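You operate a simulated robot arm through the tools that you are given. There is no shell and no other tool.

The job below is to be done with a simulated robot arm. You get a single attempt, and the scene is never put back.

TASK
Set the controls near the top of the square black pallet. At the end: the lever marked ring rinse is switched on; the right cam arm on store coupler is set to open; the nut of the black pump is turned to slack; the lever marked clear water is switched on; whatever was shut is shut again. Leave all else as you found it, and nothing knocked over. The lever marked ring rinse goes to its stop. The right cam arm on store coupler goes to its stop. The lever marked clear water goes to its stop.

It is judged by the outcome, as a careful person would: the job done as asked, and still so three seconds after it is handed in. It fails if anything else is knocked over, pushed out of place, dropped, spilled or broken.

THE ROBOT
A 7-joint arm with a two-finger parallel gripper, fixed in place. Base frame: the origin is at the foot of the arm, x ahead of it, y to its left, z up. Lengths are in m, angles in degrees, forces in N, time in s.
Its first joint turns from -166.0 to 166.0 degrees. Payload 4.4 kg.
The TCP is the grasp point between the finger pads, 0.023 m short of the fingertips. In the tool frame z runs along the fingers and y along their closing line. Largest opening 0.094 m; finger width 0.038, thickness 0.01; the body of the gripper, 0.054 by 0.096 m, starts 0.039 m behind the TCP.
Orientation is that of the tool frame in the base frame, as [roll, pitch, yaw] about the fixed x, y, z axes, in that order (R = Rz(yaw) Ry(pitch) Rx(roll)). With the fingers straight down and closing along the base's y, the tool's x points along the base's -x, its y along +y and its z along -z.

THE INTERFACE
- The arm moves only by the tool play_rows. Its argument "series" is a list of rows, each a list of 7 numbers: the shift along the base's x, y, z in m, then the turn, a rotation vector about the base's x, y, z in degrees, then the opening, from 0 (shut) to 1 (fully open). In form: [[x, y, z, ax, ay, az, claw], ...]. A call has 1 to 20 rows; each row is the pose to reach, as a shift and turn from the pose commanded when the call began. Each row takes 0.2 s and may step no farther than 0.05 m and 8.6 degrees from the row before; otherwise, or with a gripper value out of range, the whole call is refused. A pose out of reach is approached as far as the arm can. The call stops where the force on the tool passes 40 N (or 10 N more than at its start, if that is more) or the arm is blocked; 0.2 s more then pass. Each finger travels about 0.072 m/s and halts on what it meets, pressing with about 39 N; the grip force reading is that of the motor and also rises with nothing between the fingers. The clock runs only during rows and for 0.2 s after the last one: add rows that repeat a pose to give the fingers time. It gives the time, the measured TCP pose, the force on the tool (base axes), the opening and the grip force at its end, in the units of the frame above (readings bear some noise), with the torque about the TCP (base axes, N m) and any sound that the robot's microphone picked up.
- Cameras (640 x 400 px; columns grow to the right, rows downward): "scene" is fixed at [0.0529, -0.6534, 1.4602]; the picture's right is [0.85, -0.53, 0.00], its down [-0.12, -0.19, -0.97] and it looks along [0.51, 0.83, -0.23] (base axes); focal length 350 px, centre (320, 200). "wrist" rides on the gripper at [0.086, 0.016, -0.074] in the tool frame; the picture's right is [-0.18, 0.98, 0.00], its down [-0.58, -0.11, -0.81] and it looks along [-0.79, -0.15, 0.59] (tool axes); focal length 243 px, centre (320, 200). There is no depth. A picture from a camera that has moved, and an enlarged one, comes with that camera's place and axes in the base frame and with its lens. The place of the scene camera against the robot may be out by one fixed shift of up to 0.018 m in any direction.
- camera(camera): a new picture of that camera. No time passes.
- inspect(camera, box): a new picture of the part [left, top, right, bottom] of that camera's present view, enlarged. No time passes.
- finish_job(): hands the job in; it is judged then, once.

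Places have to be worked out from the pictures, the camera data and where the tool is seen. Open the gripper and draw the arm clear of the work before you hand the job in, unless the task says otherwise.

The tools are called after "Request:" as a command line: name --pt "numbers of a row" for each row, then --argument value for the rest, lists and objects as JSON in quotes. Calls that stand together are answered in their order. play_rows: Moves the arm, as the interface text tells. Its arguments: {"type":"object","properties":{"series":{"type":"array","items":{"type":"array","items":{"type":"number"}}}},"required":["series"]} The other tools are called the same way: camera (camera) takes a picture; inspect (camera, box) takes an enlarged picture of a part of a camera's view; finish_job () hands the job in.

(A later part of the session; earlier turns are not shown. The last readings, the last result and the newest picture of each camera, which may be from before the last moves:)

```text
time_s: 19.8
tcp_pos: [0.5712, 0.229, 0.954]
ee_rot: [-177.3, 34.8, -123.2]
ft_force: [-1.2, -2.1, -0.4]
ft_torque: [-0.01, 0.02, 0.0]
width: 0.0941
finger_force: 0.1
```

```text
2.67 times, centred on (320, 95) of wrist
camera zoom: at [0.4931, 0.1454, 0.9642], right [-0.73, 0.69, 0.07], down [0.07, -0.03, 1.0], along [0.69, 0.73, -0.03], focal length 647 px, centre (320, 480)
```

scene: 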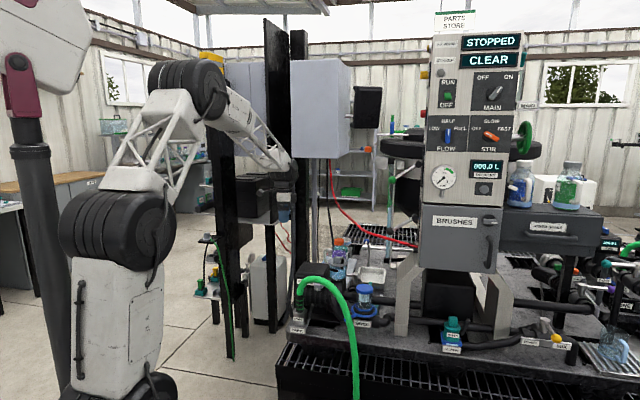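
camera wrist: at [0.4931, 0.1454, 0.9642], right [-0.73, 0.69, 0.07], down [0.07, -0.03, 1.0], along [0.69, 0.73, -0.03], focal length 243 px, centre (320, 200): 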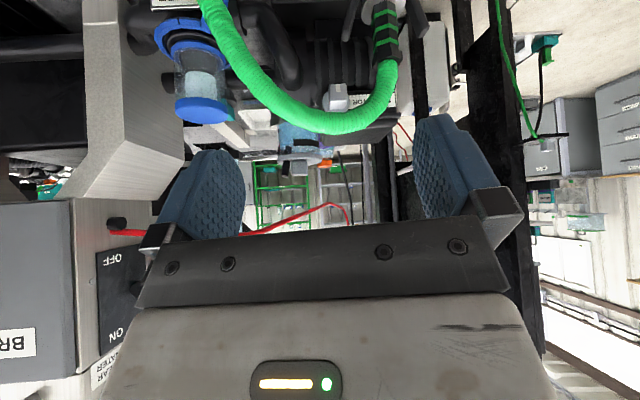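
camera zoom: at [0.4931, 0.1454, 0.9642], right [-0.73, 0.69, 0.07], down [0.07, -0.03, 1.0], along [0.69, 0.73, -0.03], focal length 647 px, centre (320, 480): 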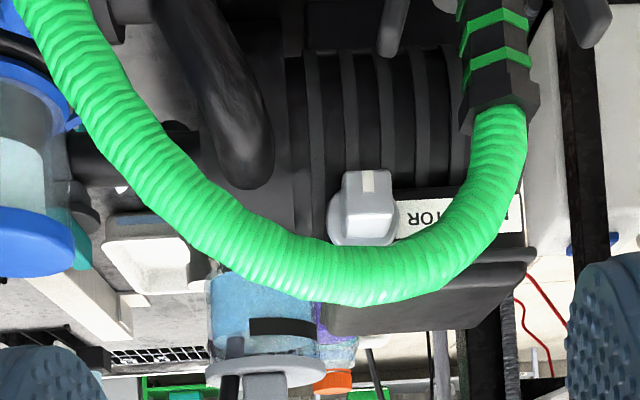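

The light-grey knob with a white line beside "MIX MOTOR" is an isolator, not a nut. I'll rise and tilt the tool back to look straight down on the pump.

Request:
play_rows --pt "0 0 0.04 0 0 0 1" --pt "0 0 0.08 -6 4.6 0 1" --pt "0.01 0.01 0.12 -12 9.2 0 1" --pt "0.03 0.03 0.15 -18 13.8 0 1" --pt "0.05 0.06 0.15 -24 18.4 0 1" --pt "0.07 0.08 0.15 -30 23 0 1" --pt "0.09 0.11 0.15 -36 27.6 0 1" --pt "0.11 0.13 0.15 -42 32.2 0 1" --pt "0.13 0.16 0.14 -48 36.8 0 1" --pt "0.14 0.175 0.12 -54 41.4 0 1" --pt "0.14 0.175 0.1 -58 44.5 0 1"

Request:
camera --camera "wrist"

Request:
inspect --camera "wrist" --box '[200, 0, 440, 180]'

```text
time_s: 22.2
tcp_pos: [0.7088, 0.407, 1.0538]
ee_rot: [177.3, -38.2, -123.0]
ft_force: [-0.7, 0.9, 1.0]
ft_torque: [0.03, -0.03, -0.01]
width: 0.0939
finger_force: 0.1
```

```text
taken
camera wrist: at [0.6867, 0.3965, 1.1649], right [-0.73, 0.68, -0.08], down [0.64, 0.72, 0.27], along [0.24, 0.15, -0.96], focal length 243 px, centre (320, 200)
```

wrist: 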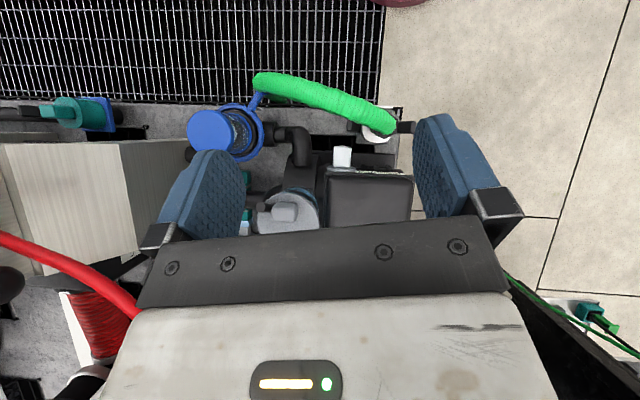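

```text
2.22 times, centred on (320, 90) of wrist
camera zoom: at [0.6867, 0.3965, 1.1649], right [-0.73, 0.68, -0.08], down [0.64, 0.72, 0.27], along [0.24, 0.15, -0.96], focal length 539 px, centre (320, 444)
```

zoom: 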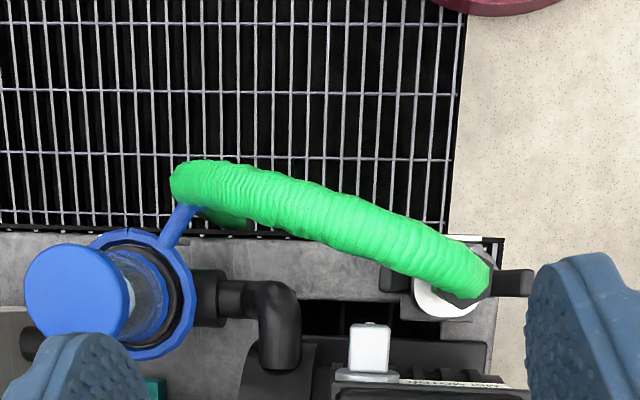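

I'll shift the camera deeper (along the deck's depth) to look straight down on the pot and the back of the pump.

Request:
play_rows --pt "0.02 0.03 0.02 0 0 0 1" --pt "0.04 0.06 0.03 0 0 0 1" --pt "0.06 0.09 0.03 0 0 0 1" --pt "0.08 0.11 0.03 0 0 0 1"

Request:
camera --camera "wrist"

Request:
inspect --camera "wrist" --box '[220, 20, 420, 170]'

```text
time_s: 23.2
tcp_pos: [0.7918, 0.5134, 1.0806]
ee_rot: [177.3, -38.1, -123.0]
ft_force: [0.1, 0.2, 1.1]
ft_torque: [0.02, 0.0, -0.01]
width: 0.0942
finger_force: 0.0
```

```text
taken
camera wrist: at [0.7687, 0.5024, 1.1934], right [-0.73, 0.68, -0.08], down [0.64, 0.72, 0.27], along [0.24, 0.15, -0.96], focal length 243 px, centre (320, 200)
```

wrist: 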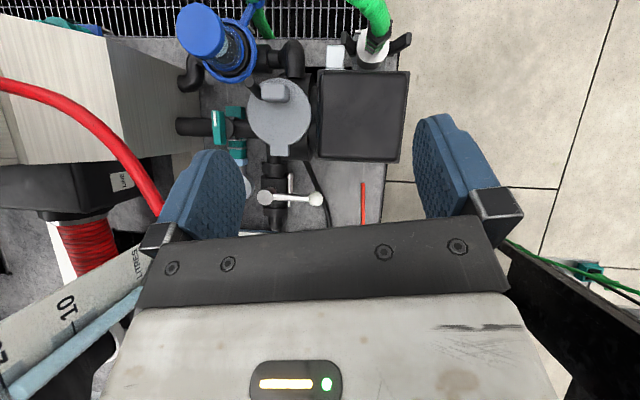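

```text
2.67 times, centred on (320, 95) of wrist
camera zoom: at [0.7687, 0.5024, 1.1934], right [-0.73, 0.68, -0.08], down [0.64, 0.72, 0.27], along [0.24, 0.15, -0.96], focal length 647 px, centre (320, 480)
```

zoom: 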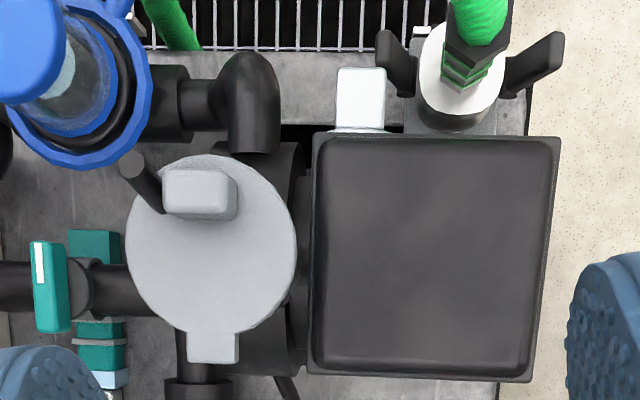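

The enlarged pictures are true zooms, so I'll zoom much more strongly on the pot lid and surroundings from here.

Request:
inspect --camera "wrist" --box '[240, 70, 320, 130]'

Request:
inspect --camera "scene" --box '[322, 250, 352, 280]'

Request:
inspect --camera "scene" --box '[340, 270, 400, 320]'

Request:
inspect --camera "wrist" --box '[60, 100, 180, 280]'

```text
6.67 times, centred on (280, 100) of wrist
camera zoom: at [0.7687, 0.5024, 1.1934], right [-0.73, 0.68, -0.08], down [0.64, 0.72, 0.27], along [0.24, 0.15, -0.96], focal length 1618 px, centre (587, 867)
```

zoom: 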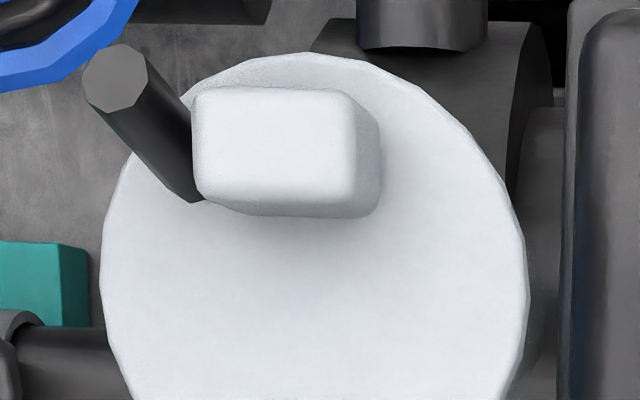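

```text
13.33 times, centred on (337, 265) of scene
camera zoom: at [0.0529, -0.6534, 1.4602], right [0.85, -0.53, 0.0], down [-0.12, -0.19, -0.97], along [0.51, 0.83, -0.23], focal length 4668 px, centre (93, -667)
```

zoom: 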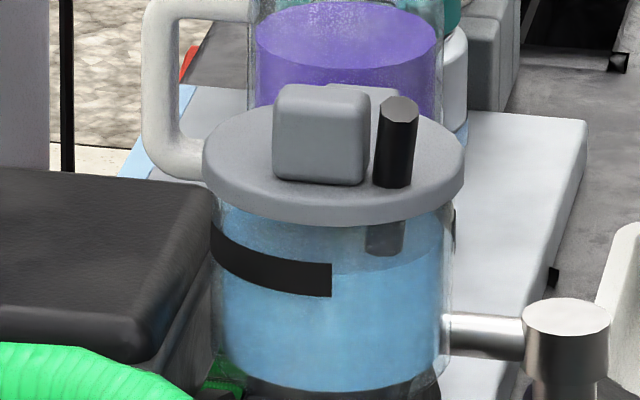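

```text
8.00 times, centred on (370, 295) of scene
camera zoom: at [0.0529, -0.6534, 1.4602], right [0.85, -0.53, 0.0], down [-0.12, -0.19, -0.97], along [0.51, 0.83, -0.23], focal length 2801 px, centre (-80, -560)
```

zoom: 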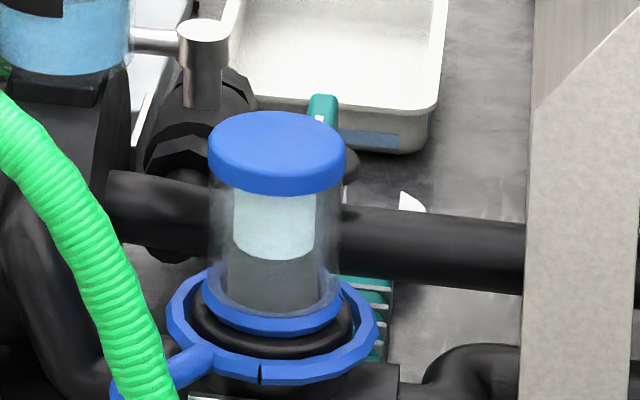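

```text
2.22 times, centred on (120, 190) of wrist
camera zoom: at [0.7687, 0.5024, 1.1934], right [-0.73, 0.68, -0.08], down [0.64, 0.72, 0.27], along [0.24, 0.15, -0.96], focal length 539 px, centre (764, 222)
```

zoom: 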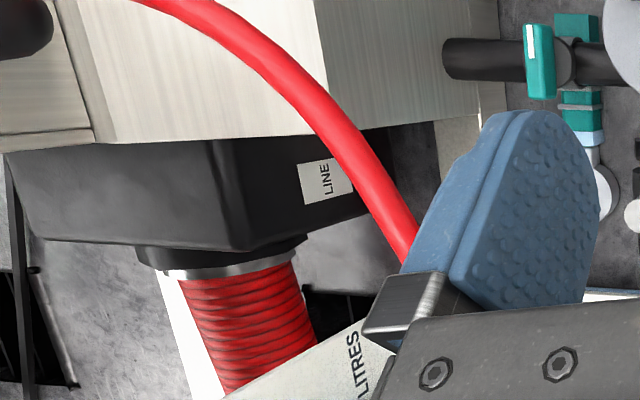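

Next I'll use strong scene zooms to survey the right half of the skid for anything that could be "the black pump".

Request:
inspect --camera "scene" --box '[420, 270, 500, 350]'

Request:
inspect --camera "scene" --box '[500, 235, 600, 310]'

Request:
inspect --camera "scene" --box '[580, 230, 640, 290]'

Request:
inspect --camera "scene" --box '[580, 290, 640, 380]'

Request:
inspect --camera "scene" --box '[240, 230, 320, 310]'

Request:
inspect --camera "scene" --box '[260, 330, 480, 400]'

```text
5.00 times, centred on (460, 310) of scene
camera zoom: at [0.0529, -0.6534, 1.4602], right [0.85, -0.53, 0.0], down [-0.12, -0.19, -0.97], along [0.51, 0.83, -0.23], focal length 1750 px, centre (-380, -350)
```

zoom: 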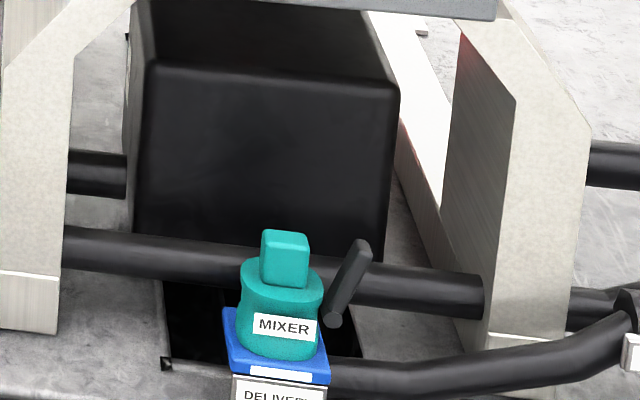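

```text
5.33 times, centred on (550, 272) of scene
camera zoom: at [0.0529, -0.6534, 1.4602], right [0.85, -0.53, 0.0], down [-0.12, -0.19, -0.97], along [0.51, 0.83, -0.23], focal length 1867 px, centre (-907, -187)
```

zoom: 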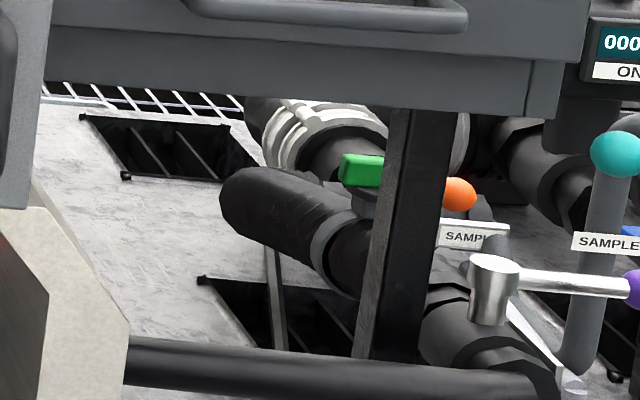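

```text
6.67 times, centred on (610, 260) of scene
camera zoom: at [0.0529, -0.6534, 1.4602], right [0.85, -0.53, 0.0], down [-0.12, -0.19, -0.97], along [0.51, 0.83, -0.23], focal length 2334 px, centre (-1613, -200)
```

zoom: 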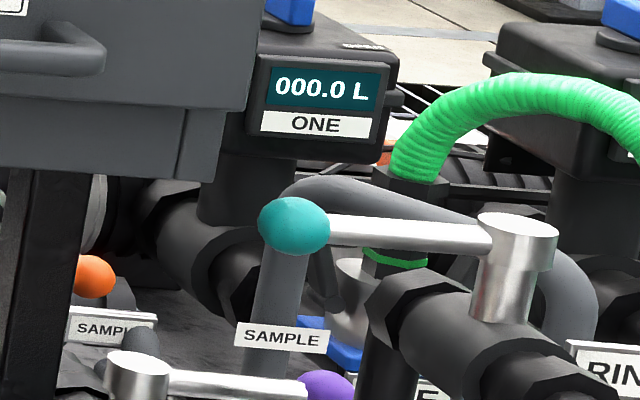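

```text
4.44 times, centred on (610, 335) of scene
camera zoom: at [0.0529, -0.6534, 1.4602], right [0.85, -0.53, 0.0], down [-0.12, -0.19, -0.97], along [0.51, 0.83, -0.23], focal length 1556 px, centre (-969, -400)
```

zoom: 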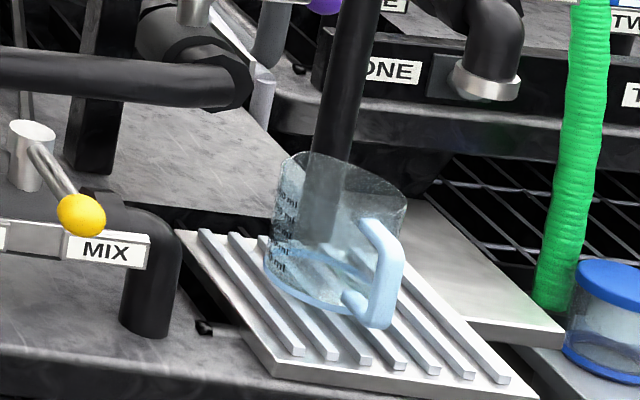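

```text
5.00 times, centred on (280, 270) of scene
camera zoom: at [0.0529, -0.6534, 1.4602], right [0.85, -0.53, 0.0], down [-0.12, -0.19, -0.97], along [0.51, 0.83, -0.23], focal length 1750 px, centre (520, -150)
```

zoom: 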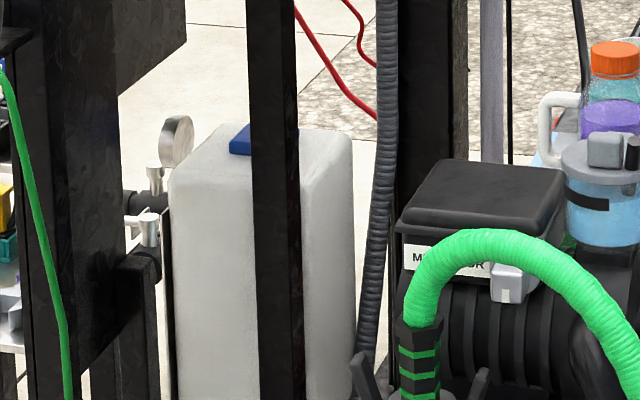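

```text
2.91 times, centred on (370, 365) of scene
camera zoom: at [0.0529, -0.6534, 1.4602], right [0.85, -0.53, 0.0], down [-0.12, -0.19, -0.97], along [0.51, 0.83, -0.23], focal length 1018 px, centre (174, -280)
```

zoom: 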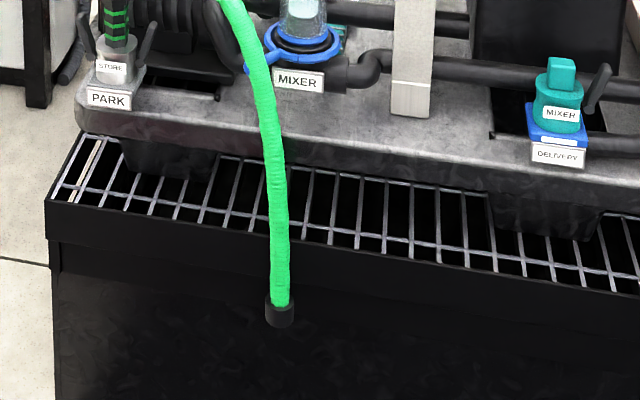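

Let me zoom hard on the pump's front face and the coupling between motor and pump from the scene camera.

Request:
inspect --camera "scene" --box '[318, 270, 358, 310]'

Request:
inspect --camera "scene" --box '[340, 290, 390, 330]'

Request:
inspect --camera "wrist" --box '[170, 0, 290, 120]'

Request:
inspect --camera "wrist" --box '[180, 90, 300, 230]'

```text
10.00 times, centred on (338, 290) of scene
camera zoom: at [0.0529, -0.6534, 1.4602], right [0.85, -0.53, 0.0], down [-0.12, -0.19, -0.97], along [0.51, 0.83, -0.23], focal length 3501 px, centre (140, -700)
```

zoom: 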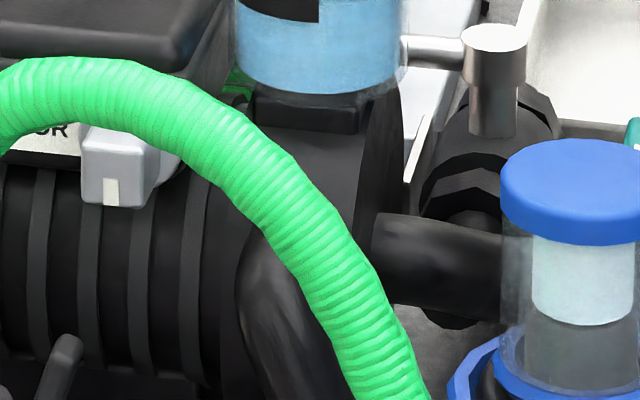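

```text
10.00 times, centred on (365, 310) of scene
camera zoom: at [0.0529, -0.6534, 1.4602], right [0.85, -0.53, 0.0], down [-0.12, -0.19, -0.97], along [0.51, 0.83, -0.23], focal length 3501 px, centre (-130, -900)
```

zoom: 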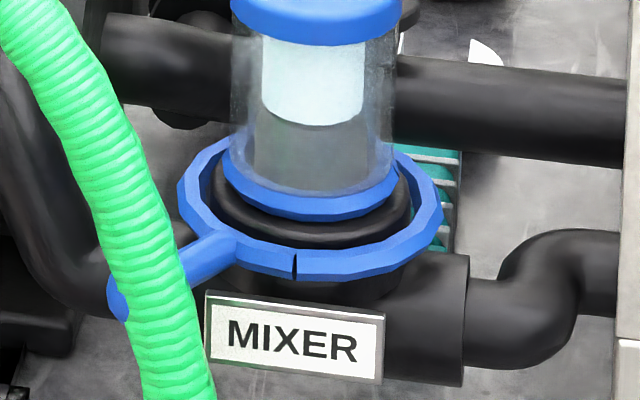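

```text
3.33 times, centred on (230, 60) of wrist
camera zoom: at [0.7687, 0.5024, 1.1934], right [-0.73, 0.68, -0.08], down [0.64, 0.72, 0.27], along [0.24, 0.15, -0.96], focal length 809 px, centre (620, 667)
```

zoom: 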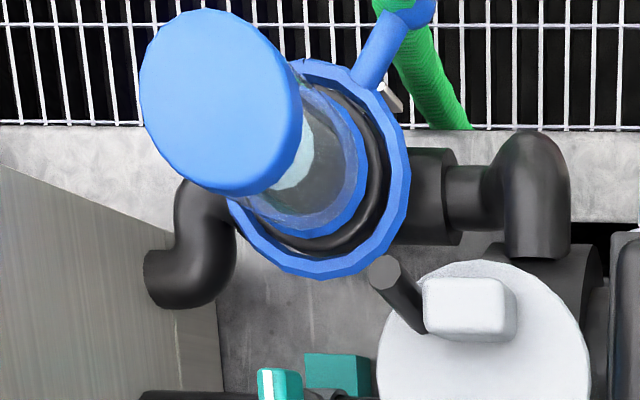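

```text
2.86 times, centred on (240, 160) of wrist
camera zoom: at [0.7687, 0.5024, 1.1934], right [-0.73, 0.68, -0.08], down [0.64, 0.72, 0.27], along [0.24, 0.15, -0.96], focal length 693 px, centre (549, 314)
```

zoom: 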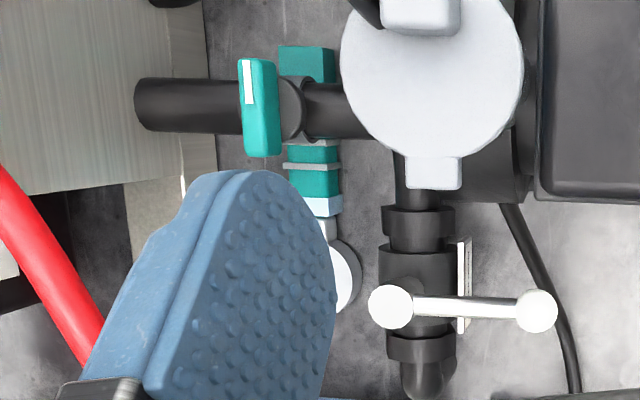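

The pot lid has a block and a black peg whose purpose isn't clear yet. I'll move to a low front view of the pot (camera ~0.3 m in front of it) to see how these parts are built.

Request:
play_rows --pt "-0.01 -0.02 0.02 6 -4.6 0 1" --pt "-0.03 -0.05 0.03 12 -9.3 0 1" --pt "-0.05 -0.09 0.03 18 -13.9 0 1" --pt "-0.07 -0.13 0.03 24 -18.5 0 1" --pt "-0.085 -0.17 0.02 30 -23.2 0 1" --pt "-0.1 -0.2 0.0 36 -27.8 0 1" --pt "-0.105 -0.225 -0.04 42 -32.4 0 1" --pt "-0.107 -0.229 -0.08 46 -35.5 0 1" --pt "-0.107 -0.229 -0.12 46 -35.5 0 1" --pt "-0.107 -0.229 -0.125 46 -35.5 0 1"

Request:
camera --camera "wrist"

Request:
inspect --camera "wrist" --box '[240, 120, 400, 240]'

Request:
inspect --camera "wrist" --box '[200, 0, 420, 150]'

```text
time_s: 25.4
tcp_pos: [0.6835, 0.2848, 0.9567]
ee_rot: [-178.5, 19.8, -123.7]
ft_force: [-0.1, 1.1, 0.9]
ft_torque: [0.01, -0.01, 0.0]
width: 0.0942
finger_force: 0.0
```

```text
taken
camera wrist: at [0.6079, 0.2066, 0.9966], right [-0.72, 0.7, 0.04], down [0.22, 0.18, 0.96], along [0.66, 0.69, -0.28], focal length 243 px, centre (320, 200)
```

wrist: 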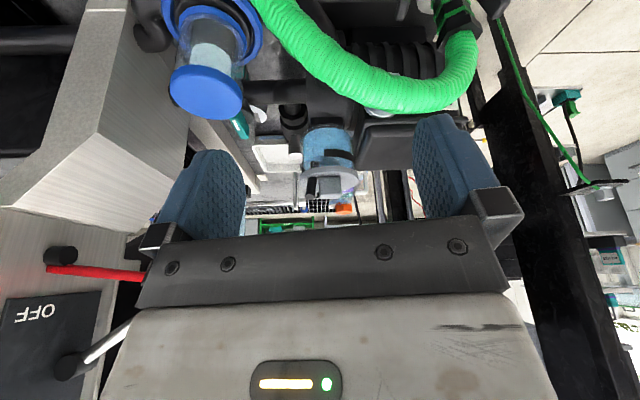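

```text
3.33 times, centred on (320, 180) of wrist
camera zoom: at [0.6079, 0.2066, 0.9966], right [-0.72, 0.7, 0.04], down [0.22, 0.18, 0.96], along [0.66, 0.69, -0.28], focal length 809 px, centre (320, 267)
```

zoom: 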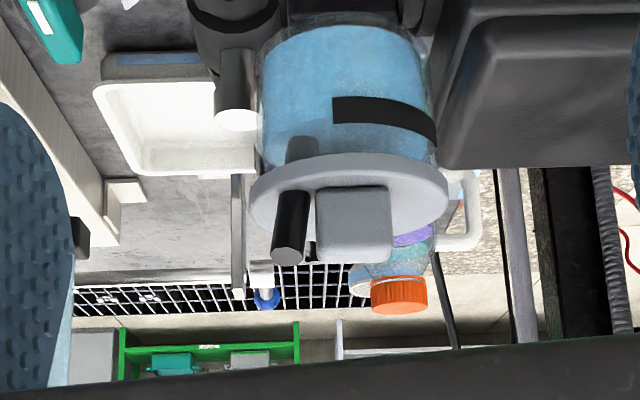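

```text
2.67 times, centred on (310, 75) of wrist
camera zoom: at [0.6079, 0.2066, 0.9966], right [-0.72, 0.7, 0.04], down [0.22, 0.18, 0.96], along [0.66, 0.69, -0.28], focal length 647 px, centre (347, 533)
```

zoom: 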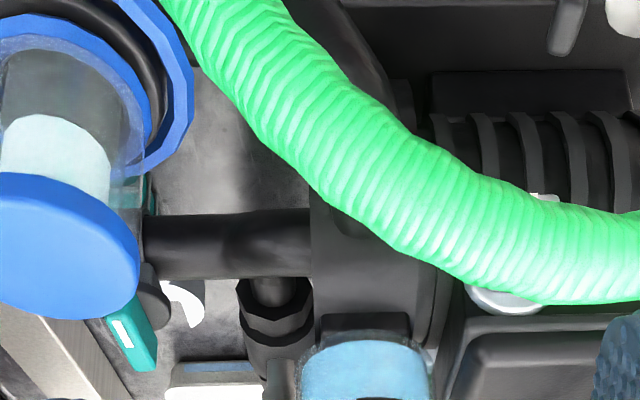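

I'll zoom further on the grey knob by the MIX MOTOR plate and on the lid from this pose, to tell which could be the nut.

Request:
inspect --camera "scene" --box '[318, 274, 338, 294]'

Request:
inspect --camera "wrist" --box '[295, 140, 365, 210]'

Request:
inspect --camera "scene" --box '[328, 254, 348, 274]'

Request:
inspect --camera "wrist" --box '[360, 60, 460, 160]'

```text
16.00 times, centred on (328, 284) of scene
camera zoom: at [0.0529, -0.6534, 1.4602], right [0.85, -0.53, 0.0], down [-0.12, -0.19, -0.97], along [0.51, 0.83, -0.23], focal length 5602 px, centre (192, -1144)
```

zoom: 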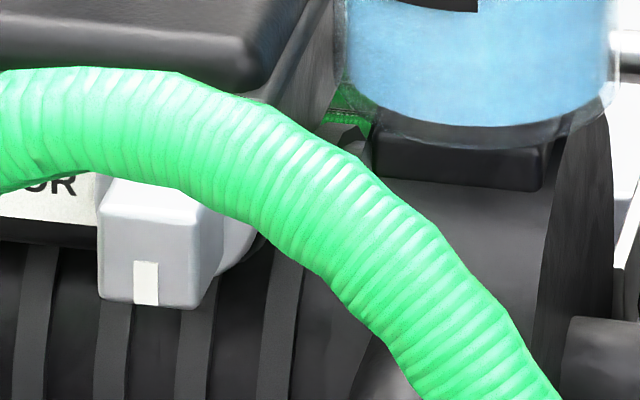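

```text
5.71 times, centred on (330, 175) of wrist
camera zoom: at [0.6079, 0.2066, 0.9966], right [-0.72, 0.7, 0.04], down [0.22, 0.18, 0.96], along [0.66, 0.69, -0.28], focal length 1386 px, centre (263, 343)
```

zoom: 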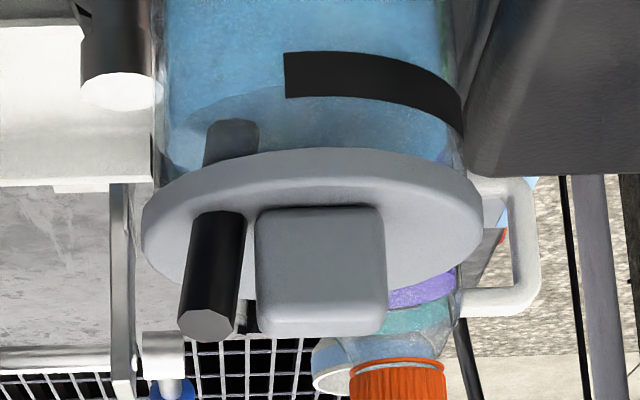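

```text
16.00 times, centred on (338, 264) of scene
camera zoom: at [0.0529, -0.6534, 1.4602], right [0.85, -0.53, 0.0], down [-0.12, -0.19, -0.97], along [0.51, 0.83, -0.23], focal length 5602 px, centre (32, -824)
```

zoom: 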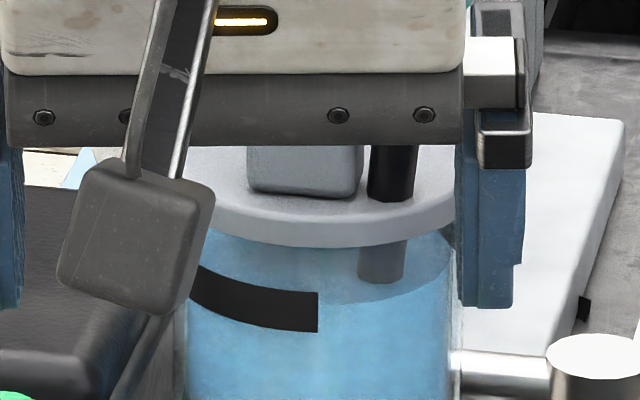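

```text
4.00 times, centred on (410, 110) of wrist
camera zoom: at [0.6079, 0.2066, 0.9966], right [-0.72, 0.7, 0.04], down [0.22, 0.18, 0.96], along [0.66, 0.69, -0.28], focal length 970 px, centre (-40, 560)
```

zoom: 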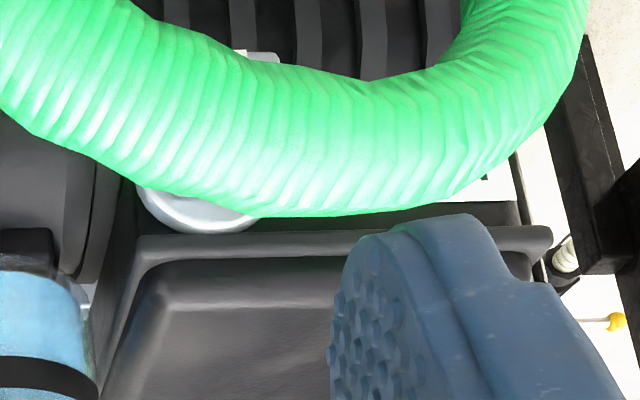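

I still need to identify the pump's nut with confidence, so I'll also look at the hopper/back side of the panel, from the left with the tool vertical again.

Request:
play_rows --pt "-0.01 0.01 0.05 -5.5 4.3 0 1" --pt "-0.02 0.03 0.1 -11 8.5 0 1" --pt "-0.03 0.06 0.15 -15.6 12.1 0 1" --pt "-0.04 0.09 0.19 -15.6 12.1 0 1" --pt "-0.05 0.12 0.23 -15.6 12.1 0 1" --pt "-0.06 0.15 0.26 -15.6 12.1 0 1" --pt "-0.06 0.18 0.29 -15.6 12.1 0 1" --pt "-0.06 0.21 0.29 -15.6 12.1 0 1"

Request:
play_rows --pt "0 0 0 0 0 -8 1" --pt "0 0 0 0 0 -16 1" --pt "0 0 0 0 0 -24 1" --pt "0 0 0 0 0 -32 1" --pt "0 0 0 0 0 -40 1" --pt "0 0 0 0 0 -48 1" --pt "0 0 0 0 0 -56 1" --pt "0 0 0 0 0 -64 1"

Request:
camera --camera "wrist"

Request:
inspect --camera "wrist" --box '[220, 60, 440, 230]'

```text
refused: row 1 steps farther than a row can; nothing moved
```

```text
time_s: 27.2
tcp_pos: [0.6851, 0.2873, 0.9574]
ee_rot: [-178.5, 19.9, 172.2]
ft_force: [-1.0, 0.0, 0.9]
ft_torque: [0.02, -0.01, 0.01]
width: 0.0942
finger_force: 0.1
```

```text
taken
camera wrist: at [0.5804, 0.3196, 0.9971], right [0.32, 0.95, 0.04], down [0.26, -0.12, 0.96], along [0.91, -0.29, -0.28], focal length 243 px, centre (320, 200)
```

wrist: 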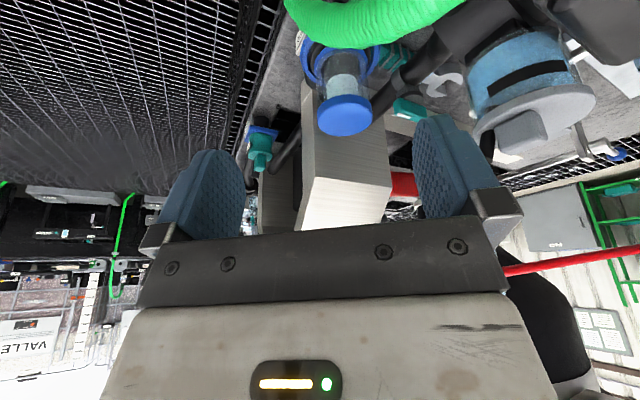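

```text
2.35 times, centred on (330, 145) of wrist
camera zoom: at [0.5804, 0.3196, 0.9971], right [0.32, 0.95, 0.04], down [0.26, -0.12, 0.96], along [0.91, -0.29, -0.28], focal length 571 px, centre (296, 329)
```

zoom: 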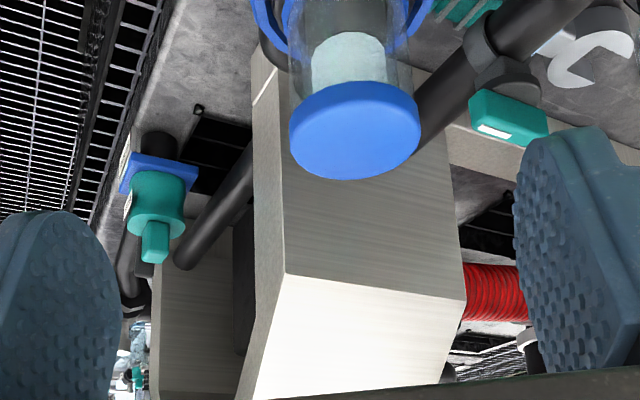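

The first call was refused (step too large), and only the turn ran; no harm done. From now on I'll send moves one by one. This pose gives a good front-left view of the pot, so I'll zoom in on it.

Request:
inspect --camera "wrist" --box '[450, 20, 610, 170]'

Request:
inspect --camera "wrist" --box '[360, 40, 480, 130]'

Request:
inspect --camera "wrist" --box '[500, 0, 640, 80]'

```text
2.67 times, centred on (530, 95) of wrist
camera zoom: at [0.5804, 0.3196, 0.9971], right [0.32, 0.95, 0.04], down [0.26, -0.12, 0.96], along [0.91, -0.29, -0.28], focal length 647 px, centre (-240, 480)
```

zoom: 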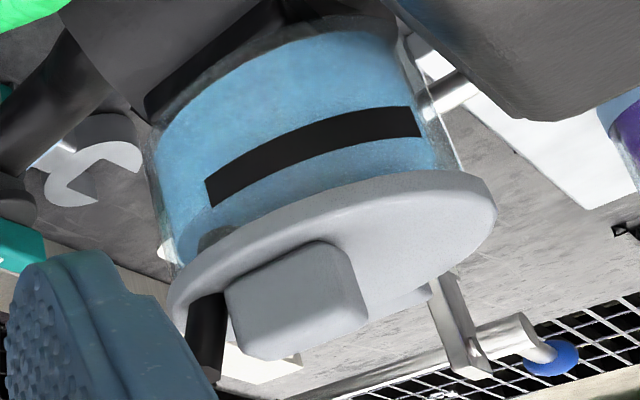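

```text
4.44 times, centred on (420, 85) of wrist
camera zoom: at [0.5804, 0.3196, 0.9971], right [0.32, 0.95, 0.04], down [0.26, -0.12, 0.96], along [0.91, -0.29, -0.28], focal length 1078 px, centre (-124, 711)
```

zoom: 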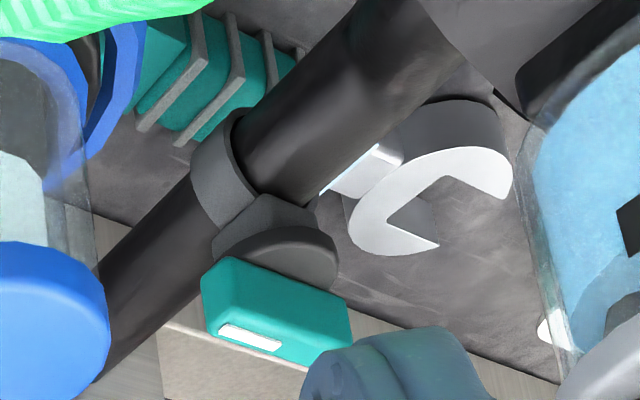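

```text
4.57 times, centred on (570, 40) of wrist
camera zoom: at [0.5804, 0.3196, 0.9971], right [0.32, 0.95, 0.04], down [0.26, -0.12, 0.96], along [0.91, -0.29, -0.28], focal length 1109 px, centre (-823, 931)
```

zoom: 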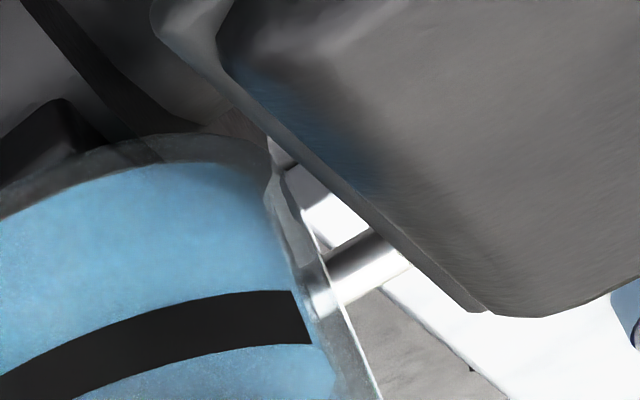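

I'll move up and left in small steps to look at the area behind the panel from here.

Request:
play_rows --pt "0 0 0.04 0 0 0 1" --pt "0 0.02 0.08 0 0 0 1" --pt "-0.01 0.05 0.12 0 0 0 1" --pt "-0.02 0.09 0.15 0 0 0 1" --pt "-0.03 0.13 0.17 0 0 0 1" --pt "-0.03 0.17 0.19 0 0 0 1" --pt "-0.03 0.21 0.19 0 0 0 1"

Request:
camera --camera "wrist"

Request:
inspect --camera "wrist" --box '[220, 20, 440, 230]'

```text
refused: row 3 steps farther than a row can; nothing moved
```

```text
taken
camera wrist: at [0.5804, 0.3196, 0.9971], right [0.32, 0.95, 0.04], down [0.26, -0.12, 0.96], along [0.91, -0.29, -0.28], focal length 243 px, centre (320, 200)
```

wrist: 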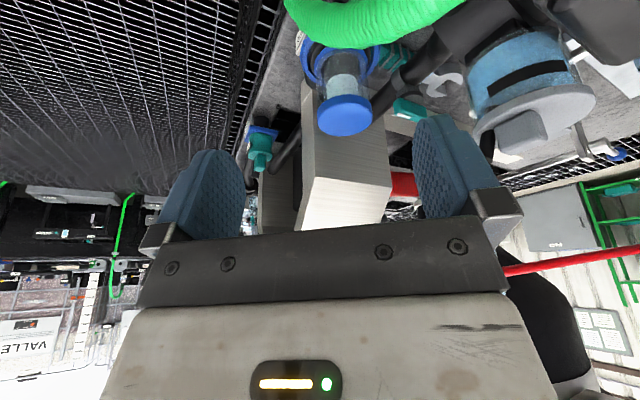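

```text
1.90 times, centred on (330, 125) of wrist
camera zoom: at [0.5804, 0.3196, 0.9971], right [0.32, 0.95, 0.04], down [0.26, -0.12, 0.96], along [0.91, -0.29, -0.28], focal length 462 px, centre (301, 343)
```

zoom: 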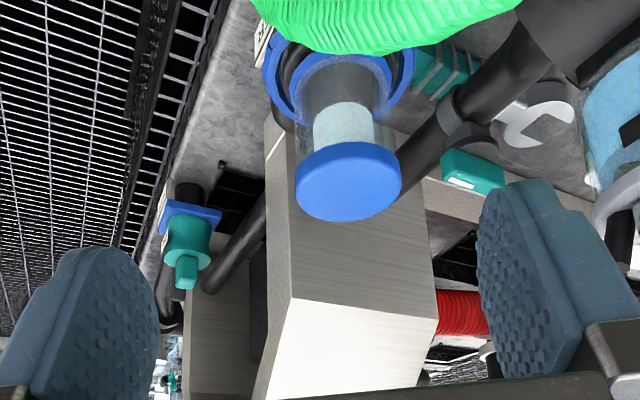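

That was refused for a slightly long diagonal step; I'll resend with smaller steps.

Request:
play_rows --pt "0 0 0.04 0 0 0 1" --pt "0 0.02 0.08 0 0 0 1" --pt "-0.01 0.045 0.115 0 0 0 1" --pt "-0.02 0.075 0.145 0 0 0 1" --pt "-0.03 0.11 0.17 0 0 0 1" --pt "-0.03 0.15 0.19 0 0 0 1" --pt "-0.03 0.19 0.19 0 0 0 1" --pt "-0.03 0.21 0.19 0 0 0 1"

Request:
camera --camera "wrist"

Request:
inspect --camera "wrist" --box '[220, 20, 440, 230]'

```text
time_s: 29.0
tcp_pos: [0.6569, 0.4974, 1.147]
ee_rot: [-178.5, 19.8, 172.2]
ft_force: [-0.2, 0.1, -0.3]
ft_torque: [0.0, 0.02, -0.01]
width: 0.094
finger_force: 0.0
```

```text
taken
camera wrist: at [0.553, 0.5303, 1.187], right [0.31, 0.95, 0.04], down [0.26, -0.12, 0.96], along [0.91, -0.29, -0.28], focal length 243 px, centre (320, 200)
```

wrist: 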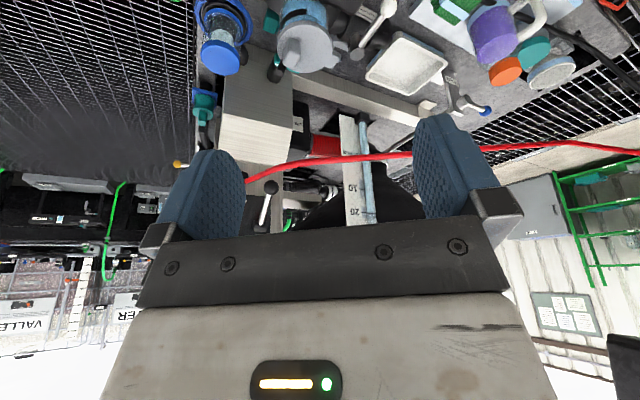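

```text
1.90 times, centred on (330, 125) of wrist
camera zoom: at [0.553, 0.5303, 1.187], right [0.31, 0.95, 0.04], down [0.26, -0.12, 0.96], along [0.91, -0.29, -0.28], focal length 462 px, centre (301, 343)
```

zoom: 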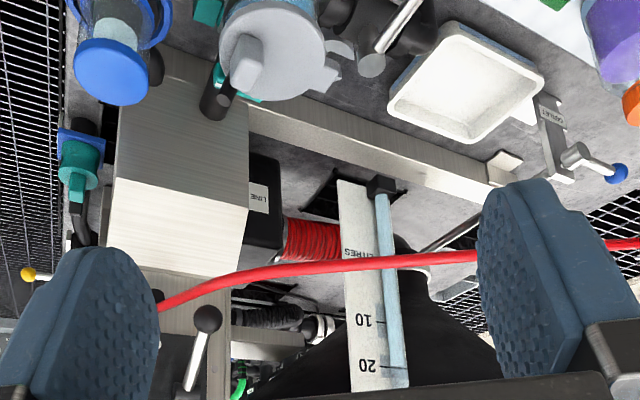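

The peg on the pot is seen from another side now; I'll zoom in on it, plus the LINE box and blue-ball lever.

Request:
inspect --camera "wrist" --box '[255, 20, 345, 90]'

Request:
inspect --camera "wrist" --box '[230, 80, 350, 230]'

Request:
inspect --camera "wrist" --box '[400, 0, 640, 160]'

```text
5.71 times, centred on (300, 55) of wrist
camera zoom: at [0.553, 0.5303, 1.187], right [0.31, 0.95, 0.04], down [0.26, -0.12, 0.96], along [0.91, -0.29, -0.28], focal length 1386 px, centre (434, 1029)
```

zoom: 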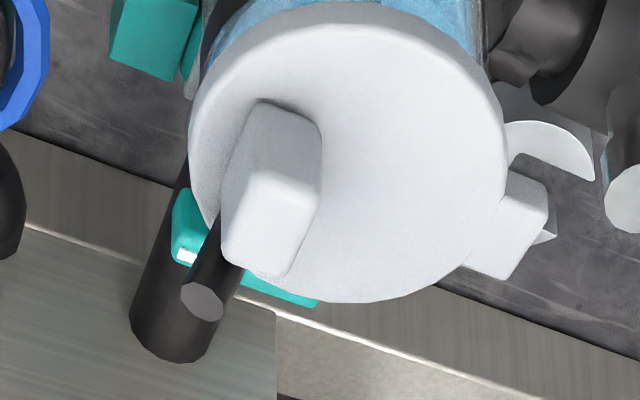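

```text
2.67 times, centred on (290, 155) of wrist
camera zoom: at [0.553, 0.5303, 1.187], right [0.31, 0.95, 0.04], down [0.26, -0.12, 0.96], along [0.91, -0.29, -0.28], focal length 647 px, centre (400, 320)
```

zoom: 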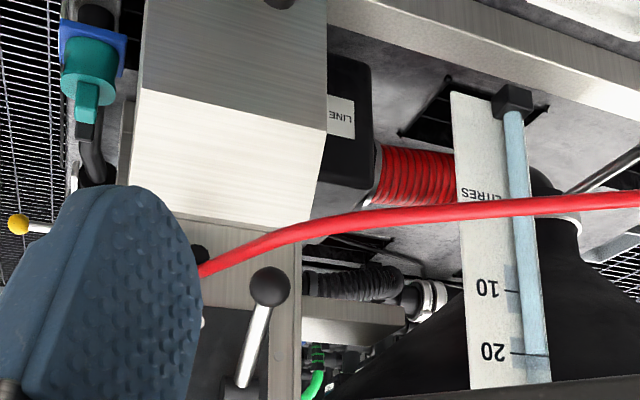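

```text
2.50 times, centred on (520, 80) of wrist
camera zoom: at [0.553, 0.5303, 1.187], right [0.31, 0.95, 0.04], down [0.26, -0.12, 0.96], along [0.91, -0.29, -0.28], focal length 606 px, centre (-180, 500)
```

zoom: 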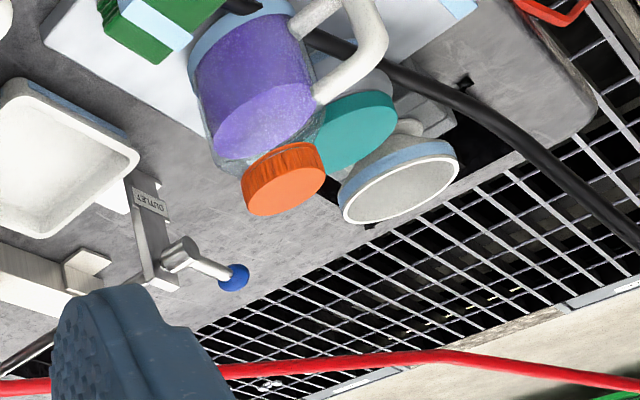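

Comparable units further right (ONE/TWO) may show the same pump design with labels, so I'll zoom there for comparison.

Request:
inspect --camera "scene" --box '[600, 225, 640, 255]'

Request:
inspect --camera "scene" --box '[500, 150, 640, 260]'

Request:
inspect --camera "scene" --box '[600, 220, 760, 320]'

```text
13.33 times, centred on (620, 240) of scene
camera zoom: at [0.0529, -0.6534, 1.4602], right [0.85, -0.53, 0.0], down [-0.12, -0.19, -0.97], along [0.51, 0.83, -0.23], focal length 4668 px, centre (-3680, -333)
```

zoom: 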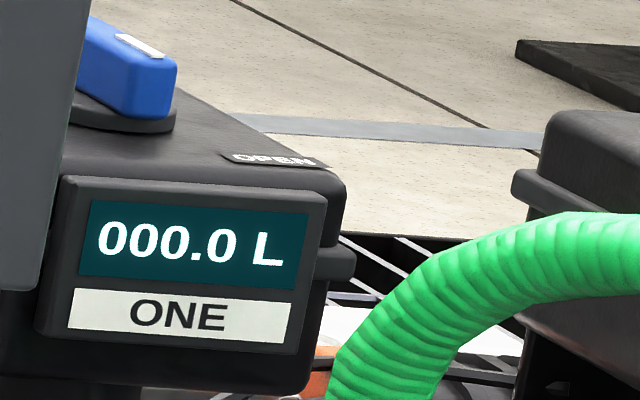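

```text
3.64 times, centred on (570, 205) of scene
camera zoom: at [0.0529, -0.6534, 1.4602], right [0.85, -0.53, 0.0], down [-0.12, -0.19, -0.97], along [0.51, 0.83, -0.23], focal length 1273 px, centre (-589, 182)
```

zoom: 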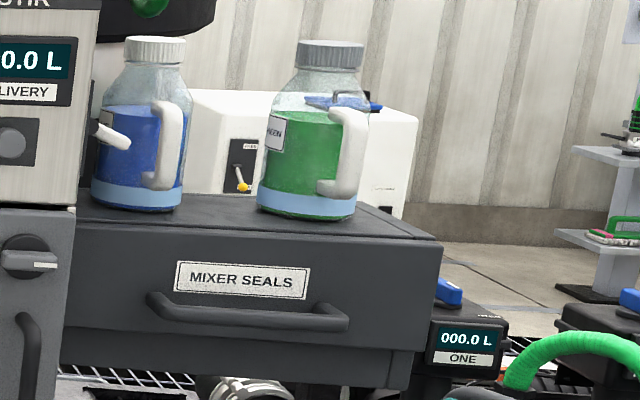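

```text
refused: 760 is not a number from 0 to 640
```

I'll first bring the tool upright again while backing off to a free spot, before going for a view from the right-front of the pump.

Request:
play_rows --pt "-0.01 -0.02 0.02 1.4 6.5 0 1" --pt "-0.02 -0.05 0.04 2.8 13 0 1" --pt "-0.03 -0.08 0.06 4.2 19.5 0 1" --pt "-0.03 -0.12 0.06 4.2 19.6 0 1" --pt "-0.03 -0.16 0.06 4.2 19.6 0 1" --pt "-0.03 -0.2 0.06 4.2 19.6 0 1"

```text
time_s: 30.4
tcp_pos: [0.6272, 0.295, 1.2078]
ee_rot: [-180.0, -0.2, 172.1]
ft_force: [0.4, -0.9, -0.3]
ft_torque: [0.01, -0.03, 0.01]
width: 0.094
finger_force: 0.1
```

Tool is upright. Now I turn the yaw by +120° in place, to look back toward the pump from its right-front.

Request:
play_rows --pt "0 0 0 0 0 8 1" --pt "0 0 0 0 0 16 1" --pt "0 0 0 0 0 24 1" --pt "0 0 0 0 0 32 1" --pt "0 0 0 0 0 40 1" --pt "0 0 0 0 0 48 1" --pt "0 0 0 0 0 56 1" --pt "0 0 0 0 0 64 1" --pt "0 0 0 0 0 72 1" --pt "0 0 0 0 0 80 1" --pt "0 0 0 0 0 88 1" --pt "0 0 0 0 0 96 1" --pt "0 0 0 0 0 104 1" --pt "0 0 0 0 0 112 1" --pt "0 0 0 0 0 120 1"

Request:
camera --camera "wrist"

```text
time_s: 33.6
tcp_pos: [0.6244, 0.295, 1.2082]
ee_rot: [-180.0, -0.1, -68.0]
ft_force: [-0.6, 0.9, -0.1]
ft_torque: [-0.01, 0.0, 0.0]
width: 0.0939
finger_force: 0.0
```

```text
taken
camera wrist: at [0.6409, 0.2091, 1.2826], right [-0.98, -0.2, 0.0], down [-0.12, 0.58, 0.8], along [-0.16, 0.79, -0.59], focal length 243 px, centre (320, 200)
```

wrist: 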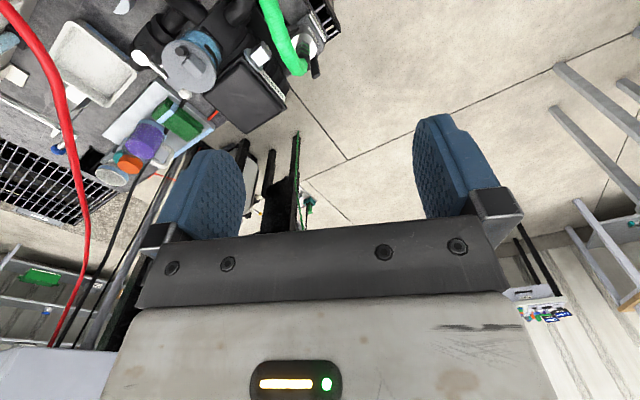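

From here the pump is in view top-left; zooming on it.

Request:
inspect --camera "wrist" --box '[120, 0, 320, 140]'

Request:
inspect --camera "wrist" --box '[150, 10, 240, 100]'

```text
2.86 times, centred on (220, 70) of wrist
camera zoom: at [0.6409, 0.2091, 1.2826], right [-0.98, -0.2, 0.0], down [-0.12, 0.58, 0.8], along [-0.16, 0.79, -0.59], focal length 693 px, centre (606, 571)
```

zoom: 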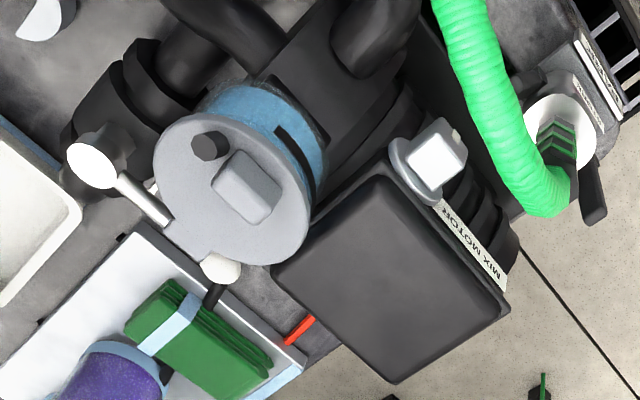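

```text
4.44 times, centred on (195, 55) of wrist
camera zoom: at [0.6409, 0.2091, 1.2826], right [-0.98, -0.2, 0.0], down [-0.12, 0.58, 0.8], along [-0.16, 0.79, -0.59], focal length 1078 px, centre (876, 844)
```

zoom: 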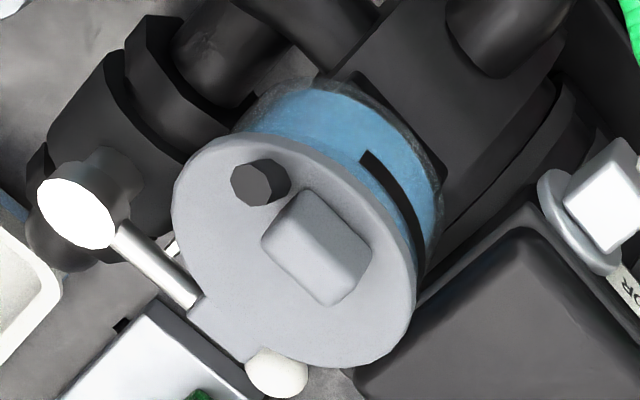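

For comparison I want to see the pump on the SUPPLY side (it had a blue motor), as it may show how the same kind of nut looks. I'll raise the arm and turn back toward it.

Request:
play_rows --pt "-0.01 -0.01 0.02 0 0 -8 1" --pt "-0.02 -0.03 0.04 0 0 -16 1" --pt "-0.03 -0.05 0.06 0 0 -24 1" --pt "-0.04 -0.07 0.08 0 0 -32 1" --pt "-0.05 -0.09 0.1 0 0 -40 1" --pt "-0.06 -0.11 0.12 0 0 -48 1" --pt "-0.07 -0.13 0.14 0 0 -56 1" --pt "-0.08 -0.15 0.16 0 0 -64 1" --pt "-0.09 -0.17 0.18 0 0 -72 1" --pt "-0.1 -0.19 0.2 0 0 -80 1" --pt "-0.11 -0.21 0.21 0 0 -88 1" --pt "-0.12 -0.23 0.21 0 0 -96 1" --pt "-0.12 -0.25 0.21 0 0 -104 1" --pt "-0.12 -0.27 0.21 0 0 -112 1" --pt "-0.12 -0.29 0.21 0 0 -120 1" --pt "-0.12 -0.31 0.21 0 0 -128 1" --pt "-0.12 -0.33 0.21 0 0 -136 1" --pt "-0.12 -0.33 0.21 0 0 -144 1" --pt "-0.12 -0.33 0.21 0 0 -152 1" --pt "-0.12 -0.33 0.21 0 0 -160 1"

```text
time_s: 37.8
tcp_pos: [0.5032, -0.0343, 1.4174]
ee_rot: [180.0, -0.2, 131.9]
ft_force: [0.3, -0.3, 0.0]
ft_torque: [0.0, 0.02, 0.01]
width: 0.0939
finger_force: 0.2
```

Continuing the turn toward the SUPPLY side.

Request:
play_rows --pt "0 0 0 0 0 -8 1" --pt "0 0 0 0 0 -16 1" --pt "0 0 0 0 0 -24 1" --pt "0 0 0 0 0 -32 1" --pt "0 0 0 0 0 -40 1" --pt "0 0 0 0 0 -48 1"

Request:
camera --camera "wrist"

Request:
inspect --camera "wrist" --box '[60, 20, 240, 160]'

Request:
inspect --camera "wrist" --box '[0, 0, 640, 400]'

```text
time_s: 39.2
tcp_pos: [0.5042, -0.0343, 1.4187]
ee_rot: [180.0, -0.1, 83.8]
ft_force: [1.0, 0.0, 0.0]
ft_torque: [-0.04, -0.02, 0.0]
width: 0.094
finger_force: 0.1
```

```text
taken
camera wrist: at [0.529, 0.0499, 1.492], right [0.96, -0.29, 0.0], down [-0.17, -0.57, 0.8], along [-0.23, -0.77, -0.59], focal length 243 px, centre (320, 200)
```

wrist: 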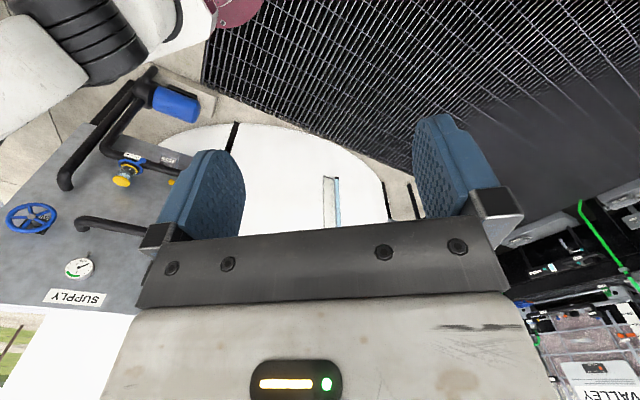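

```text
2.86 times, centred on (150, 90) of wrist
camera zoom: at [0.529, 0.0499, 1.492], right [0.96, -0.29, 0.0], down [-0.17, -0.57, 0.8], along [-0.23, -0.77, -0.59], focal length 693 px, centre (806, 514)
```

zoom: 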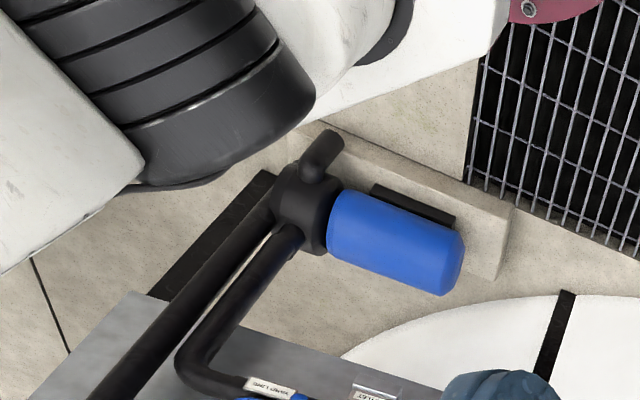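

```text
1.00 times, centred on (320, 200) of wrist (not enlarged: the box is as wide or as high as the picture)
camera zoom: at [0.529, 0.0499, 1.492], right [0.96, -0.29, 0.0], down [-0.17, -0.57, 0.8], along [-0.23, -0.77, -0.59], focal length 243 px, centre (320, 200)
```

zoom: 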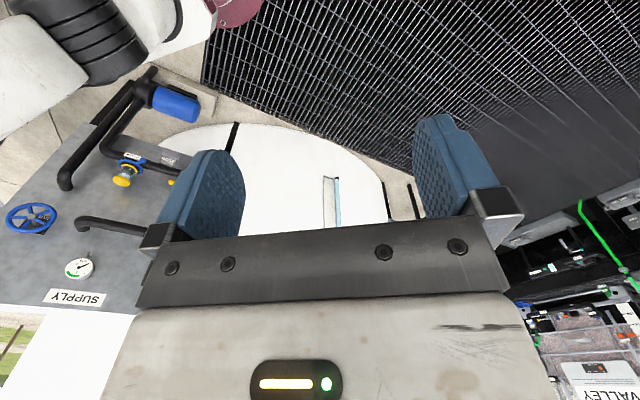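

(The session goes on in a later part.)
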